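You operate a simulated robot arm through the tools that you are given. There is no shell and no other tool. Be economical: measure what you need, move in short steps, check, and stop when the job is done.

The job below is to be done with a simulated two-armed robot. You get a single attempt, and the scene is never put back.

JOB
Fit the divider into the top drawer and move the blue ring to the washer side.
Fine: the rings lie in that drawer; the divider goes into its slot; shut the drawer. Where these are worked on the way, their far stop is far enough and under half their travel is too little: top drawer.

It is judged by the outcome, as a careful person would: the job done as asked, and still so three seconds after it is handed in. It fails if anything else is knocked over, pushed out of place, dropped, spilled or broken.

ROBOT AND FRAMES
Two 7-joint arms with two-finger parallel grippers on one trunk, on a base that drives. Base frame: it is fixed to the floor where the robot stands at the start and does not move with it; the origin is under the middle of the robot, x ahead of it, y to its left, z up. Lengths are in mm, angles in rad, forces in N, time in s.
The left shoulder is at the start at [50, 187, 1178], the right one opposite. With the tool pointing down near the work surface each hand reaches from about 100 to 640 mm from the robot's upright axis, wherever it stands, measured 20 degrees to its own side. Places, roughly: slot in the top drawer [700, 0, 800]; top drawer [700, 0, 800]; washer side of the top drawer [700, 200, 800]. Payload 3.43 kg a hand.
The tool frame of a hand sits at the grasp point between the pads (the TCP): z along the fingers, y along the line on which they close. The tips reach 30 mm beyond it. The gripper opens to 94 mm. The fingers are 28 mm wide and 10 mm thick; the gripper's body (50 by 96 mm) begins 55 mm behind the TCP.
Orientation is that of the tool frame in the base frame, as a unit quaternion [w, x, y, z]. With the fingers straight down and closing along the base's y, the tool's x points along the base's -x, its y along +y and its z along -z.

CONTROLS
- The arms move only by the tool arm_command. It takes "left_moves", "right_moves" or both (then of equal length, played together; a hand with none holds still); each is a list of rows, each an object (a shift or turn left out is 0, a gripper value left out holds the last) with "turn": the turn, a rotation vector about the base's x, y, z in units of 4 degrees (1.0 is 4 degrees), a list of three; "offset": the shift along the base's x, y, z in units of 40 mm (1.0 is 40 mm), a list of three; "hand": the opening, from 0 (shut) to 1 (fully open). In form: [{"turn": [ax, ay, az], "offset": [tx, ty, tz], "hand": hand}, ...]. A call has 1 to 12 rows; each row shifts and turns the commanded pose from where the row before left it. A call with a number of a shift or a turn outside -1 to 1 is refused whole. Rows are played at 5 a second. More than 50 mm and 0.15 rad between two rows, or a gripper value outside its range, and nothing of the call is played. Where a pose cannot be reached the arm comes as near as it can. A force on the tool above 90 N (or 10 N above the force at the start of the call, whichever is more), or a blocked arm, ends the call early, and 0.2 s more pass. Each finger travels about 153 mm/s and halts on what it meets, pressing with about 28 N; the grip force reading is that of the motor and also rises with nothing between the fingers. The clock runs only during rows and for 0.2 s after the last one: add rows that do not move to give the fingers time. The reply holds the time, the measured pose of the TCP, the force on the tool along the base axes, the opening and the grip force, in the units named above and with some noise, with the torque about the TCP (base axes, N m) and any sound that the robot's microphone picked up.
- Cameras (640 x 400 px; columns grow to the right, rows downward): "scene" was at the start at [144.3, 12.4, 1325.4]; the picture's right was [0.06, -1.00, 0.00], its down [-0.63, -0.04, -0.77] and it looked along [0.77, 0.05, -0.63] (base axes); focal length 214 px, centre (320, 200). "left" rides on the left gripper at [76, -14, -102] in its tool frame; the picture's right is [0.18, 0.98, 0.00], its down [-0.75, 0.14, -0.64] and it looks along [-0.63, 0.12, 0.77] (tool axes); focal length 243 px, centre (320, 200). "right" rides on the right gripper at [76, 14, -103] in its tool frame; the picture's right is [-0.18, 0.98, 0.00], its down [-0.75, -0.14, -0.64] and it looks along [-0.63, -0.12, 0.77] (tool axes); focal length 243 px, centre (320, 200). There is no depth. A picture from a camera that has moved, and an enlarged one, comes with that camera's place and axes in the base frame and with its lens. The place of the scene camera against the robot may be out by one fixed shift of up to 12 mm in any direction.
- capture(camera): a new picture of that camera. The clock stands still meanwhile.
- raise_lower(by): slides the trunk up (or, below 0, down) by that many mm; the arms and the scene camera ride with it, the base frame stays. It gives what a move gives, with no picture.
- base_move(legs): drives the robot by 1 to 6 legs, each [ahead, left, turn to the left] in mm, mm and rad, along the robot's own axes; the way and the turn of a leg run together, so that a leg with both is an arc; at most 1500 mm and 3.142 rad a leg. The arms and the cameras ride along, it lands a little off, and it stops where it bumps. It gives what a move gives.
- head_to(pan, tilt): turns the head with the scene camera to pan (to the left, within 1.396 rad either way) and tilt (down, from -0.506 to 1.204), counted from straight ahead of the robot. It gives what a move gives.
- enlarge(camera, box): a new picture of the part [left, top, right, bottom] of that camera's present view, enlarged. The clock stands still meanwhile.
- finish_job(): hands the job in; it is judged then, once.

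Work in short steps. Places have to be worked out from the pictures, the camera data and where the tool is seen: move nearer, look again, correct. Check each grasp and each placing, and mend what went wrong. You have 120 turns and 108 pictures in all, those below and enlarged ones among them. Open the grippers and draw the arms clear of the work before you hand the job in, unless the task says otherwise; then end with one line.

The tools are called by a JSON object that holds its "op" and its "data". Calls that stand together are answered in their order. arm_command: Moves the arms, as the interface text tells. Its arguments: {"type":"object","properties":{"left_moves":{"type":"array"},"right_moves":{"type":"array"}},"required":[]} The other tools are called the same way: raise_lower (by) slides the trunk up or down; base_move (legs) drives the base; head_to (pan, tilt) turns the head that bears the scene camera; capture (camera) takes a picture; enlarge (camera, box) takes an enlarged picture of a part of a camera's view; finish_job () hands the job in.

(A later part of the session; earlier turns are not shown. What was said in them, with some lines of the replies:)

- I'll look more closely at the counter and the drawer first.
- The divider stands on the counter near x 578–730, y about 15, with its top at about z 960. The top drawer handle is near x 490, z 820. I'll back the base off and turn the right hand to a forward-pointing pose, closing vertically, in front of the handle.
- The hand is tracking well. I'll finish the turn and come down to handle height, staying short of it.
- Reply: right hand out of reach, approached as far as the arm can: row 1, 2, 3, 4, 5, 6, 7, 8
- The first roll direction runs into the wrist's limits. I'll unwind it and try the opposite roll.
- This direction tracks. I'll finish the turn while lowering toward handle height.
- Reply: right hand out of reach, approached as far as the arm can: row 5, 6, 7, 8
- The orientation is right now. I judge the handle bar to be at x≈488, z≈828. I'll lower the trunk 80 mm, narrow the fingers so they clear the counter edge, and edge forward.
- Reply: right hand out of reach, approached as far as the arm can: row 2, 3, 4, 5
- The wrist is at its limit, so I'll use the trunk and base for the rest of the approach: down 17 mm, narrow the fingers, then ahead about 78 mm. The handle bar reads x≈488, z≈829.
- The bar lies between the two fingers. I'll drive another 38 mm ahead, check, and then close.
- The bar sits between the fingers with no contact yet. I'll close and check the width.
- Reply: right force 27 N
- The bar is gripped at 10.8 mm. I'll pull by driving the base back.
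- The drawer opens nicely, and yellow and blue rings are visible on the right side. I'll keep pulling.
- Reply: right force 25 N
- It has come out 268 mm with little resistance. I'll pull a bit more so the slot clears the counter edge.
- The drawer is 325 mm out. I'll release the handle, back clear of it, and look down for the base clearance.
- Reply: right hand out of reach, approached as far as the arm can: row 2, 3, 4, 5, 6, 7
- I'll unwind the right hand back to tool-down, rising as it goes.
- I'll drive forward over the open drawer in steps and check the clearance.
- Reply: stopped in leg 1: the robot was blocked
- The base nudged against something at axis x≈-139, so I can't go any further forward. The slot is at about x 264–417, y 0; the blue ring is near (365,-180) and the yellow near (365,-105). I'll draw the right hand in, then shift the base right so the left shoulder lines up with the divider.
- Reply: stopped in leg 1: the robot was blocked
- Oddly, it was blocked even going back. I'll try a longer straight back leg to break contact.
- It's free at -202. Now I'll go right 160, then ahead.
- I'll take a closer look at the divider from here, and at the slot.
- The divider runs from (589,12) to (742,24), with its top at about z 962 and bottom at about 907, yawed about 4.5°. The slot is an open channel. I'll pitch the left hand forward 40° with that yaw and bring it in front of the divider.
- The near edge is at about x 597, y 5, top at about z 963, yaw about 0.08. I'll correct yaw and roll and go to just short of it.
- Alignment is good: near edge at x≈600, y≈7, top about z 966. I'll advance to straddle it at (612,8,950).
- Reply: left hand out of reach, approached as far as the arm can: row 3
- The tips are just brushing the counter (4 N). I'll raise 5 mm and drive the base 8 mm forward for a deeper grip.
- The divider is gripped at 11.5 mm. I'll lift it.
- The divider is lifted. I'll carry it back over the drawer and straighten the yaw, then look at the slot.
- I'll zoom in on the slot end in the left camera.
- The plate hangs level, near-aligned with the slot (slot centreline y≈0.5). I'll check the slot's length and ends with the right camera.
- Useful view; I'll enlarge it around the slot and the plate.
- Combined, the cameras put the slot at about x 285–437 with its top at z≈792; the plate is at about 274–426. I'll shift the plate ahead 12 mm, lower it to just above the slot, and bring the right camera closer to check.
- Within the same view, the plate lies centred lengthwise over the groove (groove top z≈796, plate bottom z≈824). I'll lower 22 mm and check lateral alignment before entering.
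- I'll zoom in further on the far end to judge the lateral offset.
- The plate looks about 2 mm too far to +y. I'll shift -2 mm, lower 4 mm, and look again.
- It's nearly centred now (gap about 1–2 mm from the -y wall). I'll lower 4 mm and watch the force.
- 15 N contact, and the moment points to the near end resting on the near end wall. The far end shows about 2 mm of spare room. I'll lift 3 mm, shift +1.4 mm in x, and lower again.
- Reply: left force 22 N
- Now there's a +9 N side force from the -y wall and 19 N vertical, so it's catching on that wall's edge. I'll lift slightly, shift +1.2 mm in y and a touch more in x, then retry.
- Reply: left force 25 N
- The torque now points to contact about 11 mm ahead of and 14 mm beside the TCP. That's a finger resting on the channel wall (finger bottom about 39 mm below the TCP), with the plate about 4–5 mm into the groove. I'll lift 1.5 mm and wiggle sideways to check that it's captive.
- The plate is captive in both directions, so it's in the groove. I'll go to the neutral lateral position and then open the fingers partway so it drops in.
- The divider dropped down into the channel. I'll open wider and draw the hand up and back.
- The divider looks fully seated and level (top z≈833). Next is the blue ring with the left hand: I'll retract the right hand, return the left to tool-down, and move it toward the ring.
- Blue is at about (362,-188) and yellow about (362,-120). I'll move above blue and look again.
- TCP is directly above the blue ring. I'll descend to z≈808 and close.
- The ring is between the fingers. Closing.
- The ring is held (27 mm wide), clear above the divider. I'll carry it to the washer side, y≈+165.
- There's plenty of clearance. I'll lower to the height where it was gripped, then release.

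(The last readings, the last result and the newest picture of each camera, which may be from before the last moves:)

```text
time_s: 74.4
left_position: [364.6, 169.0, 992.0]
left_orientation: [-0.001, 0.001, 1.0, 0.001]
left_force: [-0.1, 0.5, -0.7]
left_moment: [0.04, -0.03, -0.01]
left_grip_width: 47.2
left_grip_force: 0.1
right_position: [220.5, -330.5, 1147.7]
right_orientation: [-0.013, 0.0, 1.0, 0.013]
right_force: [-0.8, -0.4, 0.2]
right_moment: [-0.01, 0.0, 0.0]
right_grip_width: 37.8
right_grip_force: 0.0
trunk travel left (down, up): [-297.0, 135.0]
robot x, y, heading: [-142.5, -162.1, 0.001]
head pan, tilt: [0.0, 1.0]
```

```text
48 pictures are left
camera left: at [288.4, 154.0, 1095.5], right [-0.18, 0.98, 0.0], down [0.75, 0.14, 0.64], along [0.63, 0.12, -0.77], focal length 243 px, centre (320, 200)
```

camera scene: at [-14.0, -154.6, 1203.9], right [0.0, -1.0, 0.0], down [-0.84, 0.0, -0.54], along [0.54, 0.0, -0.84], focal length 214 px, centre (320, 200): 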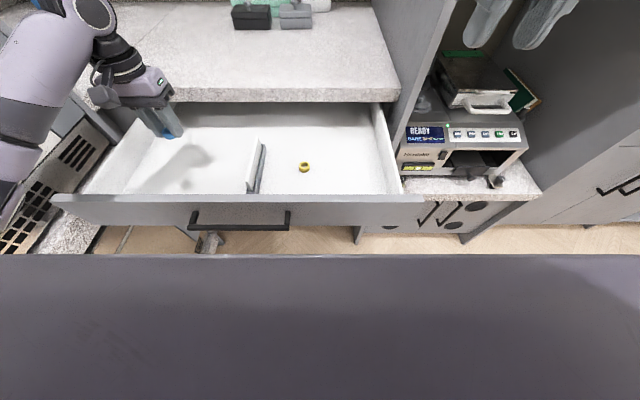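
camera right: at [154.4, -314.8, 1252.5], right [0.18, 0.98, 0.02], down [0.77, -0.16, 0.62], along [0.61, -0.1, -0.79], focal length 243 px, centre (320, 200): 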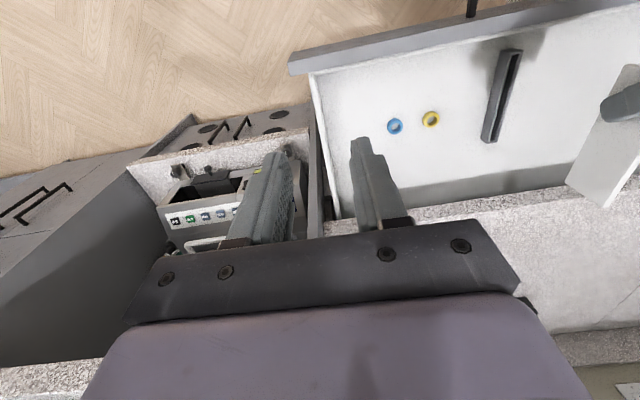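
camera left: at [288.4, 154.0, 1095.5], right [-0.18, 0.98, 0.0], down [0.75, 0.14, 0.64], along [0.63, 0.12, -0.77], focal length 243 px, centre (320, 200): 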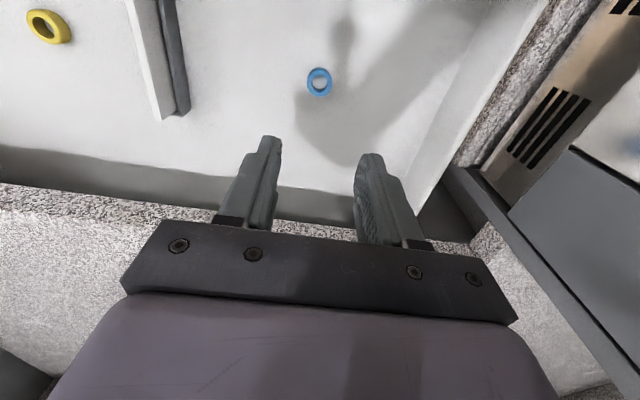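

The ring is resting on the washer side. To shut the drawer I'll back the base off, put the closed left hand in front of the handle bar, and drive forward.

{"op": "base_move", "data": {"legs": [[-190, 0, 0]]}}

{"op": "arm_command", "data": {"left_moves": [{"offset": [-0.5, -0.7, 0], "hand": 0}, {"offset": [-0.5, -0.7, 0]}, {"offset": [-0.5, -0.7, 0]}, {"offset": [-0.5, -0.7, 0]}, {"offset": [0, -0.7, 0]}, {"offset": [0, -0.7, 0]}, {}]}}

{"op": "capture", "data": {"camera": "left"}}

{"op": "capture", "data": {"camera": "scene"}}

```text
time_s: 75.9
left_position: [176.2, 169.3, 992.8]
left_orientation: [0.0, -0.001, 1.0, 0.002]
left_force: [-0.2, 0.0, 1.0]
left_moment: [-0.01, 0.01, 0.01]
left_grip_width: 47.1
left_grip_force: 0.2
right_position: [33.0, -330.1, 1147.8]
right_orientation: [-0.013, -0.001, 1.0, 0.014]
right_force: [0.0, -0.5, 0.1]
right_moment: [-0.03, -0.01, -0.03]
right_grip_width: 37.7
right_grip_force: 0.1
trunk travel left (down, up): [-297.0, 135.0]
robot x, y, heading: [-331.9, -159.4, 0.004]
head pan, tilt: [0.0, 1.0]
```

```text
time_s: 77.5
left_position: [96.6, -0.3, 992.2]
left_orientation: [0.001, 0.0, 1.0, 0.001]
left_force: [-0.4, -0.3, 0.1]
left_moment: [0.02, -0.03, -0.01]
left_grip_width: 0.0
left_grip_force: 27.7
right_position: [33.3, -330.5, 1147.3]
right_orientation: [-0.013, 0.0, 1.0, 0.014]
right_force: [-0.1, -0.2, 0.1]
right_moment: [-0.03, 0.03, 0.03]
right_grip_width: 37.6
right_grip_force: 0.0
trunk travel left (down, up): [-297.0, 135.0]
robot x, y, heading: [-329.1, -162.6, 0.005]
head pan, tilt: [0.0, 1.0]
```

```text
47 pictures are left
camera left: at [20.5, -14.0, 1095.5], right [-0.19, 0.98, 0.0], down [0.75, 0.14, 0.64], along [0.63, 0.12, -0.77], focal length 243 px, centre (320, 200)
```

left: 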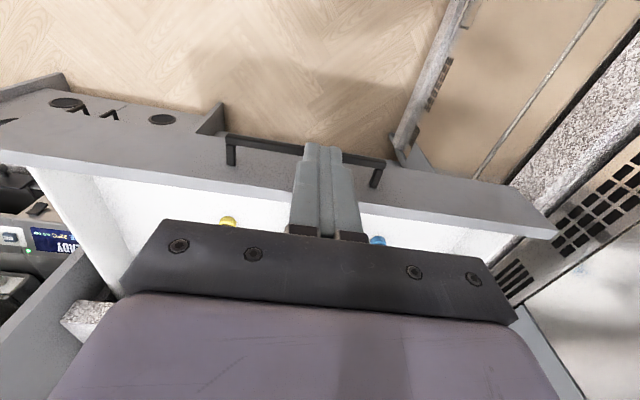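

```text
46 pictures are left
camera scene: at [-201.2, -154.6, 1203.9], right [0.0, -1.0, 0.0], down [-0.84, 0.0, -0.54], along [0.54, 0.0, -0.84], focal length 214 px, centre (320, 200)
```

scene: 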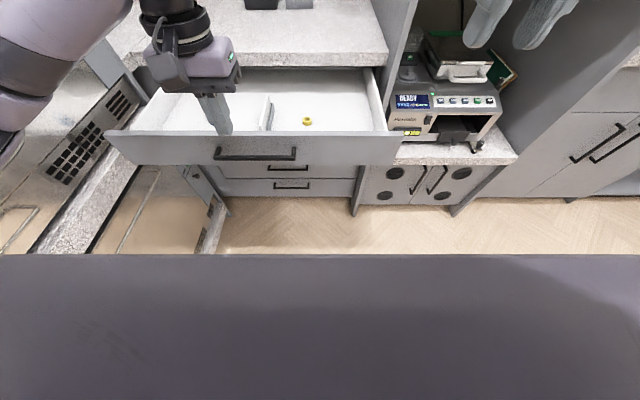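

The bar is at x≈166 and the hand at x≈97, clear in front of it. I'll lower to z≈838.

{"op": "arm_command", "data": {"left_moves": [{"offset": [0, 0, -0.8]}, {"offset": [0, 0, -0.8]}, {"offset": [0, 0, -0.8]}, {"offset": [0, 0, -0.8]}, {"offset": [0, 0, -0.65]}, {}]}}

{"op": "capture", "data": {"camera": "left"}}

```text
time_s: 78.9
left_position: [96.3, -0.0, 838.5]
left_orientation: [0.0, -0.001, 1.0, -0.001]
left_force: [0.1, -0.4, -0.8]
left_moment: [0.03, 0.02, -0.01]
left_grip_width: 0.0
left_grip_force: 27.9
right_position: [33.8, -329.8, 1148.9]
right_orientation: [-0.013, 0.0, 1.0, 0.014]
right_force: [0.6, -0.3, -0.2]
right_moment: [-0.01, 0.03, -0.01]
right_grip_width: 37.6
right_grip_force: 0.1
trunk travel left (down, up): [-297.0, 135.0]
robot x, y, heading: [-332.3, -159.7, -0.0]
head pan, tilt: [0.0, 1.0]
```

```text
45 pictures are left
camera left: at [20.9, -13.7, 941.3], right [-0.19, 0.98, 0.0], down [0.75, 0.14, 0.64], along [0.63, 0.12, -0.77], focal length 243 px, centre (320, 200)
```

left: 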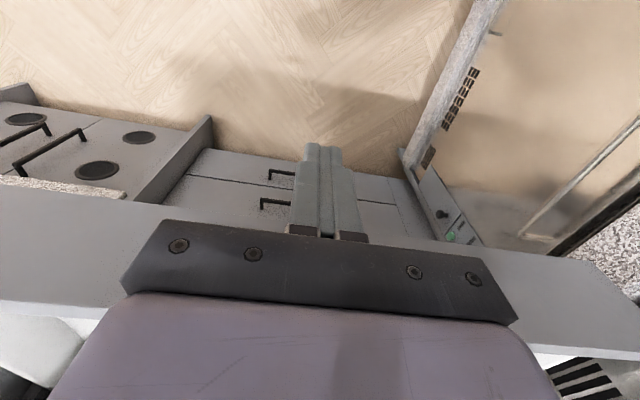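

In position. I'll drive ahead in stages, watching the force.

{"op": "base_move", "data": {"legs": [[120, 0, 0]]}}

{"op": "capture", "data": {"camera": "scene"}}

```text
time_s: 80.2
left_position: [216.5, -0.0, 838.2]
left_orientation: [-0.001, 0.0, 1.0, 0.001]
left_force: [-0.6, -0.5, -0.1]
left_moment: [0.0, -0.01, -0.02]
left_grip_width: 0.0
left_grip_force: 27.8
right_position: [152.9, -329.5, 1147.4]
right_orientation: [-0.014, 0.0, 1.0, 0.014]
right_force: [0.2, 0.8, 0.0]
right_moment: [0.04, 0.03, 0.0]
right_grip_width: 37.8
right_grip_force: 0.1
trunk travel left (down, up): [-297.0, 135.0]
robot x, y, heading: [-208.4, -163.1, 0.0]
head pan, tilt: [0.0, 1.0]
```

```text
44 pictures are left
camera scene: at [-81.2, -154.5, 1203.8], right [0.0, -1.0, 0.0], down [-0.84, 0.0, -0.54], along [0.54, 0.0, -0.84], focal length 214 px, centre (320, 200)
```

scene: 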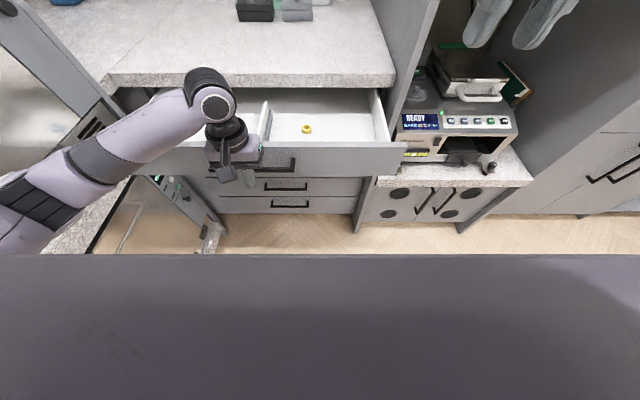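

The drawer is sliding shut and the divider stands fine. Continuing.

{"op": "base_move", "data": {"legs": [[130, 0, 0], [90, 0, 0]]}}

{"op": "capture", "data": {"camera": "scene"}}

```text
time_s: 82.2
left_position: [436.1, 1.1, 838.4]
left_orientation: [-0.001, -0.001, 1.0, 0.001]
left_force: [-0.6, 1.1, 0.6]
left_moment: [0.0, 0.0, -0.03]
left_grip_width: 0.0
left_grip_force: 27.8
right_position: [373.2, -329.3, 1149.2]
right_orientation: [-0.013, -0.001, 1.0, 0.014]
right_force: [0.7, -0.6, -0.4]
right_moment: [-0.01, 0.03, -0.03]
right_grip_width: 37.8
right_grip_force: 0.1
trunk travel left (down, up): [-297.0, 135.0]
robot x, y, heading: [8.2, -158.3, -0.001]
head pan, tilt: [0.0, 1.0]
```

```text
43 pictures are left
camera scene: at [138.3, -154.0, 1203.8], right [0.0, -1.0, 0.0], down [-0.84, 0.0, -0.54], along [0.54, 0.0, -0.84], focal length 214 px, centre (320, 200)
```

scene: 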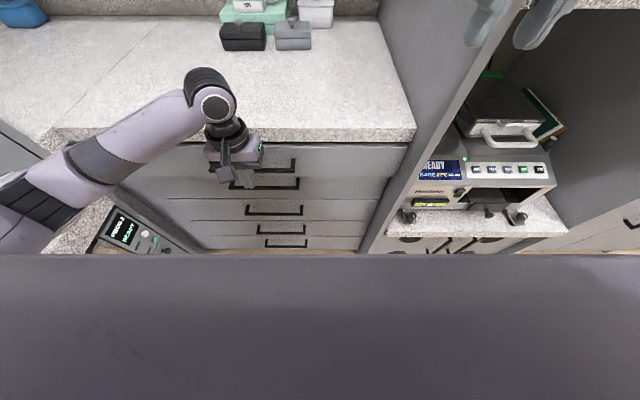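

Almost shut. I'll finish with the arm in small steps so I can feel the stop.

{"op": "arm_command", "data": {"left_moves": [{"offset": [0.25, 0, 0]}, {"offset": [0.25, 0, 0]}, {}]}}

{"op": "arm_command", "data": {"left_moves": [{"offset": [0.2, 0, 0]}, {"offset": [0.2, 0, 0]}, {}]}}

{"op": "capture", "data": {"camera": "scene"}}

```text
time_s: 83.0
left_position: [455.9, 1.4, 836.8]
left_orientation: [0.0, -0.001, 1.0, 0.001]
left_force: [0.2, -0.3, -1.2]
left_moment: [0.01, -0.03, -0.01]
left_grip_width: 0.3
left_grip_force: 27.4
right_position: [373.6, -329.4, 1148.0]
right_orientation: [-0.012, 0.0, 1.0, 0.015]
right_force: [0.7, 0.0, -0.3]
right_moment: [-0.01, -0.02, -0.01]
right_grip_width: 37.6
right_grip_force: 0.1
trunk travel left (down, up): [-297.0, 135.0]
robot x, y, heading: [4.9, -158.7, 0.006]
head pan, tilt: [0.0, 1.0]
```

```text
time_s: 83.8
left_position: [461.0, 1.1, 838.7]
left_orientation: [-0.006, 0.003, 1.0, 0.002]
left_force: [-79.9, 8.5, -6.8]
left_moment: [-0.74, -5.74, 1.56]
left_grip_width: 0.0
left_grip_force: 27.9
right_position: [367.1, -327.8, 1150.4]
right_orientation: [-0.01, -0.002, 1.0, 0.014]
right_force: [0.3, -0.1, -0.4]
right_moment: [-0.01, -0.02, -0.01]
right_grip_width: 37.4
right_grip_force: 0.1
trunk travel left (down, up): [-297.0, 135.0]
robot x, y, heading: [9.1, -161.8, 0.005]
head pan, tilt: [0.0, 1.0]
```

```text
42 pictures are left
camera scene: at [129.9, -152.8, 1204.7], right [0.0, -1.0, 0.0], down [-0.84, 0.0, -0.55], along [0.55, 0.0, -0.84], focal length 214 px, centre (320, 200)
```

scene: 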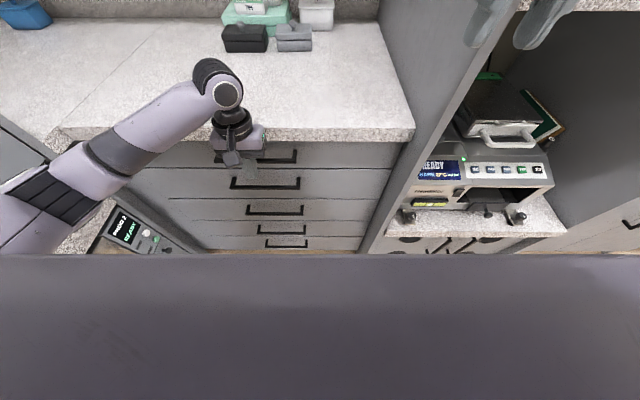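

The torque (contact about 72 mm above the TCP) says the gripper body is hitting the counter edge, not the drawer's stop. I'll retreat, pitch the hand forward so the fingertips lead, and check the drawer gap.

{"op": "arm_command", "data": {"left_moves": [{"offset": [-0.5, 0, 0]}, {"offset": [-0.8, 0, 0]}, {"offset": [-0.8, 0, 0]}, {}]}}

{"op": "arm_command", "data": {"left_moves": [{"turn": [0, -1, 0]}, {"turn": [0, -1, 0]}, {"turn": [0, -1, 0]}, {"turn": [0, -1, 0]}, {"turn": [0, -1, 0]}, {"turn": [0, -1, 0]}, {"turn": [0, -1, 0]}, {"turn": [0, -1, 0]}, {"turn": [0, -1, 0]}, {"turn": [0, -1, 0]}, {"turn": [0, -1, 0]}, {"turn": [0, -1, 0]}]}}

{"op": "arm_command", "data": {"left_moves": [{"turn": [0, -1, 0]}, {"turn": [0, -1, 0]}, {"turn": [0, -1, 0]}, {}]}}

{"op": "enlarge", "data": {"camera": "scene", "box": [100, 110, 440, 260]}}

{"op": "capture", "data": {"camera": "left"}}

```text
time_s: 84.8
left_position: [386.7, 1.4, 839.8]
left_orientation: [0.0, -0.001, 1.0, -0.001]
left_force: [-0.2, -0.1, 0.1]
left_moment: [-0.05, 0.03, 0.0]
left_grip_width: 0.0
left_grip_force: 28.4
right_position: [373.8, -329.5, 1148.8]
right_orientation: [-0.013, -0.001, 1.0, 0.014]
right_force: [-0.5, -1.1, -0.5]
right_moment: [0.01, 0.0, 0.0]
right_grip_width: 37.5
right_grip_force: 0.0
trunk travel left (down, up): [-297.0, 135.0]
robot x, y, heading: [7.5, -161.3, 0.003]
head pan, tilt: [0.0, 1.0]
```

```text
time_s: 87.4
left_position: [387.6, -0.0, 839.1]
left_orientation: [0.407, -0.001, 0.913, 0.0]
left_force: [0.3, -0.2, -0.4]
left_moment: [-0.03, -0.01, 0.05]
left_grip_width: 0.1
left_grip_force: 27.7
right_position: [372.8, -328.1, 1148.5]
right_orientation: [-0.013, -0.001, 1.0, 0.014]
right_force: [0.2, 0.1, 0.3]
right_moment: [0.02, 0.0, 0.0]
right_grip_width: 37.5
right_grip_force: 0.1
trunk travel left (down, up): [-297.0, 135.0]
robot x, y, heading: [11.1, -156.1, 0.004]
head pan, tilt: [0.0, 1.0]
```

```text
time_s: 88.4
left_position: [388.5, 1.4, 837.7]
left_orientation: [0.5, -0.001, 0.866, 0.001]
left_force: [-0.7, 0.6, 0.1]
left_moment: [-0.02, 0.01, -0.02]
left_grip_width: 0.3
left_grip_force: 27.9
right_position: [372.0, -328.9, 1148.8]
right_orientation: [-0.013, -0.001, 1.0, 0.014]
right_force: [0.0, -0.5, 0.3]
right_moment: [0.03, -0.01, -0.03]
right_grip_width: 37.6
right_grip_force: 0.1
trunk travel left (down, up): [-297.0, 135.0]
robot x, y, heading: [9.2, -164.6, 0.003]
head pan, tilt: [0.0, 1.0]
```

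```text
1.88 times, centred on (270, 185) of scene
camera zoom: at [137.7, -154.0, 1203.9], right [0.0, -1.0, 0.0], down [-0.84, 0.0, -0.54], along [0.54, 0.0, -0.84], focal length 404 px, centre (414, 228)
```

zoom: 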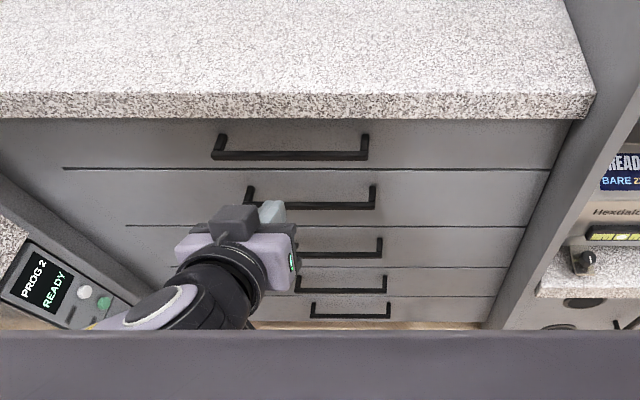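

```text
40 pictures are left
camera left: at [260.9, -12.9, 824.2], right [-0.09, 0.98, -0.16], down [-0.18, 0.14, 0.97], along [0.98, 0.12, 0.16], focal length 243 px, centre (320, 200)
```

left: 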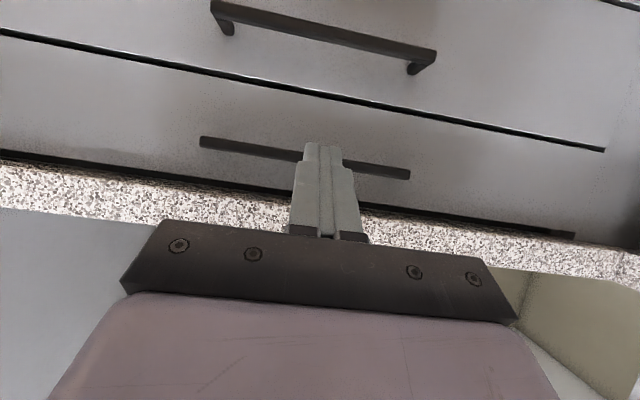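

The drawer looks shut. I'll confirm by pressing the bar gently with the fingertips (now pitched 60°, clear of the counter).

{"op": "arm_command", "data": {"left_moves": [{"offset": [0.5, 0, 0]}, {"offset": [0.5, 0, 0]}, {"offset": [0.3, 0, 0]}, {}]}}

{"op": "arm_command", "data": {"left_moves": [{"offset": [0.15, 0, 0]}, {"offset": [0.15, 0, 0]}, {"offset": [0.15, 0, 0]}, {}]}}

```text
time_s: 89.4
left_position: [439.3, 1.8, 837.1]
left_orientation: [0.5, -0.001, 0.866, 0.0]
left_force: [0.0, 0.1, 0.9]
left_moment: [-0.01, 0.01, 0.0]
left_grip_width: 0.0
left_grip_force: 27.8
right_position: [374.4, -328.9, 1147.8]
right_orientation: [-0.012, -0.001, 1.0, 0.015]
right_force: [-0.7, -0.5, -0.7]
right_moment: [-0.01, 0.0, 0.0]
right_grip_width: 37.4
right_grip_force: 0.1
trunk travel left (down, up): [-297.0, 135.0]
robot x, y, heading: [5.3, -163.2, 0.001]
head pan, tilt: [0.0, 1.0]
```

```text
time_s: 90.4
left_position: [458.6, 2.0, 836.7]
left_orientation: [0.499, 0.0, 0.867, -0.001]
left_force: [0.1, -0.3, -0.6]
left_moment: [-0.02, 0.02, -0.01]
left_grip_width: 0.0
left_grip_force: 28.2
right_position: [373.6, -328.8, 1147.9]
right_orientation: [-0.012, 0.0, 1.0, 0.015]
right_force: [0.6, 0.7, 0.2]
right_moment: [-0.05, -0.01, 0.0]
right_grip_width: 37.5
right_grip_force: 0.2
trunk travel left (down, up): [-297.0, 135.0]
robot x, y, heading: [9.9, -164.0, 0.003]
head pan, tilt: [0.0, 1.0]
```

No contact yet. Continuing in small steps.

{"op": "arm_command", "data": {"left_moves": [{"offset": [0.12, 0, 0]}, {"offset": [0.12, 0, 0]}, {}]}}

{"op": "capture", "data": {"camera": "left"}}

```text
time_s: 91.2
left_position: [460.5, -0.3, 838.1]
left_orientation: [0.497, 0.0, 0.867, 0.0]
left_force: [-63.3, 7.4, 5.2]
left_moment: [-0.04, 0.39, 0.16]
left_grip_width: 0.0
left_grip_force: 28.2
right_position: [367.5, -327.8, 1151.1]
right_orientation: [-0.011, -0.001, 1.0, 0.014]
right_force: [-0.8, 0.2, 0.8]
right_moment: [0.0, -0.01, 0.04]
right_grip_width: 37.8
right_grip_force: 0.1
trunk travel left (down, up): [-297.0, 135.0]
robot x, y, heading: [10.4, -164.3, 0.006]
head pan, tilt: [0.0, 1.0]
```

```text
39 pictures are left
camera left: at [333.7, -13.1, 824.9], right [-0.09, 0.98, -0.16], down [-0.17, 0.14, 0.97], along [0.98, 0.12, 0.16], focal length 243 px, centre (320, 200)
```

left: 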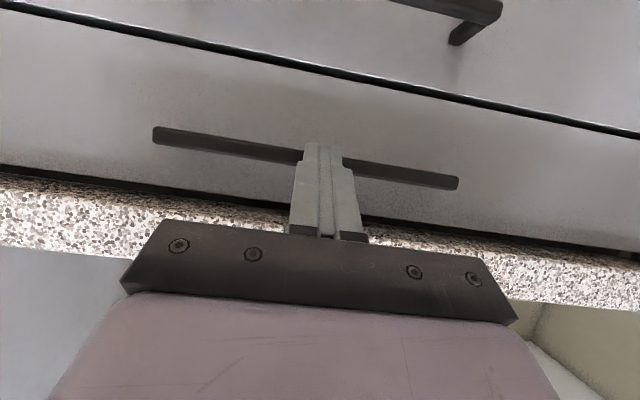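

A firm stop at the bar (63 N, contact at the fingertips) means the drawer is fully shut. I'll withdraw the hand, back off, and open the grippers.

{"op": "arm_command", "data": {"left_moves": [{"offset": [-0.4, 0, 0]}, {"offset": [-0.7, 0, 0]}, {"offset": [-0.7, 0, 0]}, {}]}}

{"op": "base_move", "data": {"legs": [[-200, 0, 0]]}}

{"op": "arm_command", "data": {"left_moves": [{"offset": [0, 0, 0.5], "hand": 1}, {"offset": [0, 0, 0.7]}, {"offset": [0, 0, 0.7]}, {}, {}], "right_moves": [{"hand": 1}, {}, {}, {}, {}]}}

{"op": "head_to", "data": {"pan": 0.1, "tilt": 0.75}}

{"op": "capture", "data": {"camera": "scene"}}

```text
time_s: 92.2
left_position: [395.3, 1.2, 839.0]
left_orientation: [0.5, -0.002, 0.866, 0.001]
left_force: [-0.1, 0.5, 0.3]
left_moment: [-0.03, 0.01, -0.03]
left_grip_width: 0.1
left_grip_force: 27.9
right_position: [372.7, -329.6, 1149.5]
right_orientation: [-0.013, -0.001, 1.0, 0.013]
right_force: [-0.5, 0.6, 0.5]
right_moment: [0.02, -0.01, -0.02]
right_grip_width: 37.6
right_grip_force: 0.1
trunk travel left (down, up): [-297.0, 135.0]
robot x, y, heading: [8.6, -158.4, 0.007]
head pan, tilt: [0.0, 1.0]
```

```text
time_s: 93.8
left_position: [195.8, 1.4, 840.6]
left_orientation: [0.5, -0.002, 0.866, 0.001]
left_force: [-0.1, -0.4, -0.3]
left_moment: [-0.01, 0.04, -0.02]
left_grip_width: 0.1
left_grip_force: 28.2
right_position: [173.4, -328.9, 1148.4]
right_orientation: [-0.013, -0.001, 1.0, 0.014]
right_force: [0.2, 0.3, 0.0]
right_moment: [0.0, -0.03, 0.0]
right_grip_width: 37.7
right_grip_force: 0.1
trunk travel left (down, up): [-297.0, 135.0]
robot x, y, heading: [-189.9, -161.2, 0.004]
head pan, tilt: [0.0, 1.0]
```

```text
time_s: 95.0
left_position: [206.5, -4.7, 911.1]
left_orientation: [0.5, -0.002, 0.866, 0.001]
left_force: [0.1, 0.3, 0.4]
left_moment: [-0.05, -0.01, -0.02]
left_grip_width: 94.0
left_grip_force: 0.1
left hand out of reach, approached as far as the arm can: row 3
right_position: [173.9, -328.9, 1148.8]
right_orientation: [-0.013, -0.001, 1.0, 0.014]
right_force: [0.0, -0.7, -0.4]
right_moment: [0.01, -0.04, -0.02]
right_grip_width: 93.9
right_grip_force: 0.0
trunk travel left (down, up): [-297.0, 135.0]
robot x, y, heading: [-188.5, -158.5, 0.003]
head pan, tilt: [0.0, 1.0]
```

```text
time_s: 95.7
left_position: [207.6, -5.3, 911.2]
left_orientation: [0.499, -0.002, 0.866, 0.001]
left_force: [0.1, 0.0, 0.1]
left_moment: [0.02, 0.0, 0.03]
left_grip_width: 93.7
left_grip_force: 0.1
right_position: [173.5, -329.8, 1149.3]
right_orientation: [-0.013, -0.001, 1.0, 0.015]
right_force: [-1.1, 0.2, 1.0]
right_moment: [0.01, -0.01, 0.0]
right_grip_width: 94.1
right_grip_force: 0.1
trunk travel left (down, up): [-297.0, 135.0]
robot x, y, heading: [-188.6, -164.4, 0.006]
head pan, tilt: [0.099, 0.75]
```

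```text
38 pictures are left
camera scene: at [-48.1, -146.2, 1223.0], right [0.1, -0.99, 0.0], down [-0.68, -0.07, -0.73], along [0.73, 0.07, -0.68], focal length 214 px, centre (320, 200)
```

scene: 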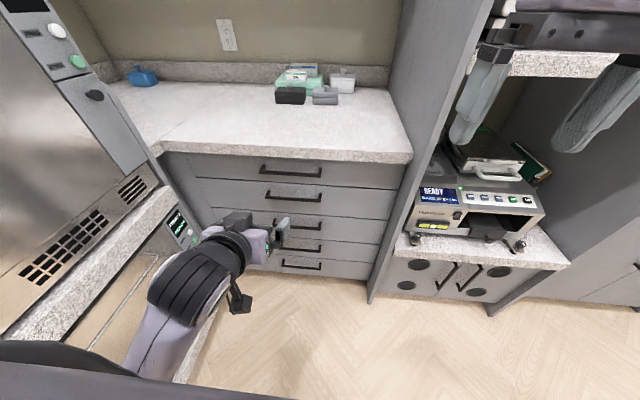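

The drawer is shut flush, the counter items haven't moved, and both grippers are open and clear of the work. Handing in.

{"op": "finish_job", "data": {}}

```text
The job is handed in.
```

The divider is in its slot in the top drawer, the blue ring is on the washer side, the drawer is shut, and the job is handed in.
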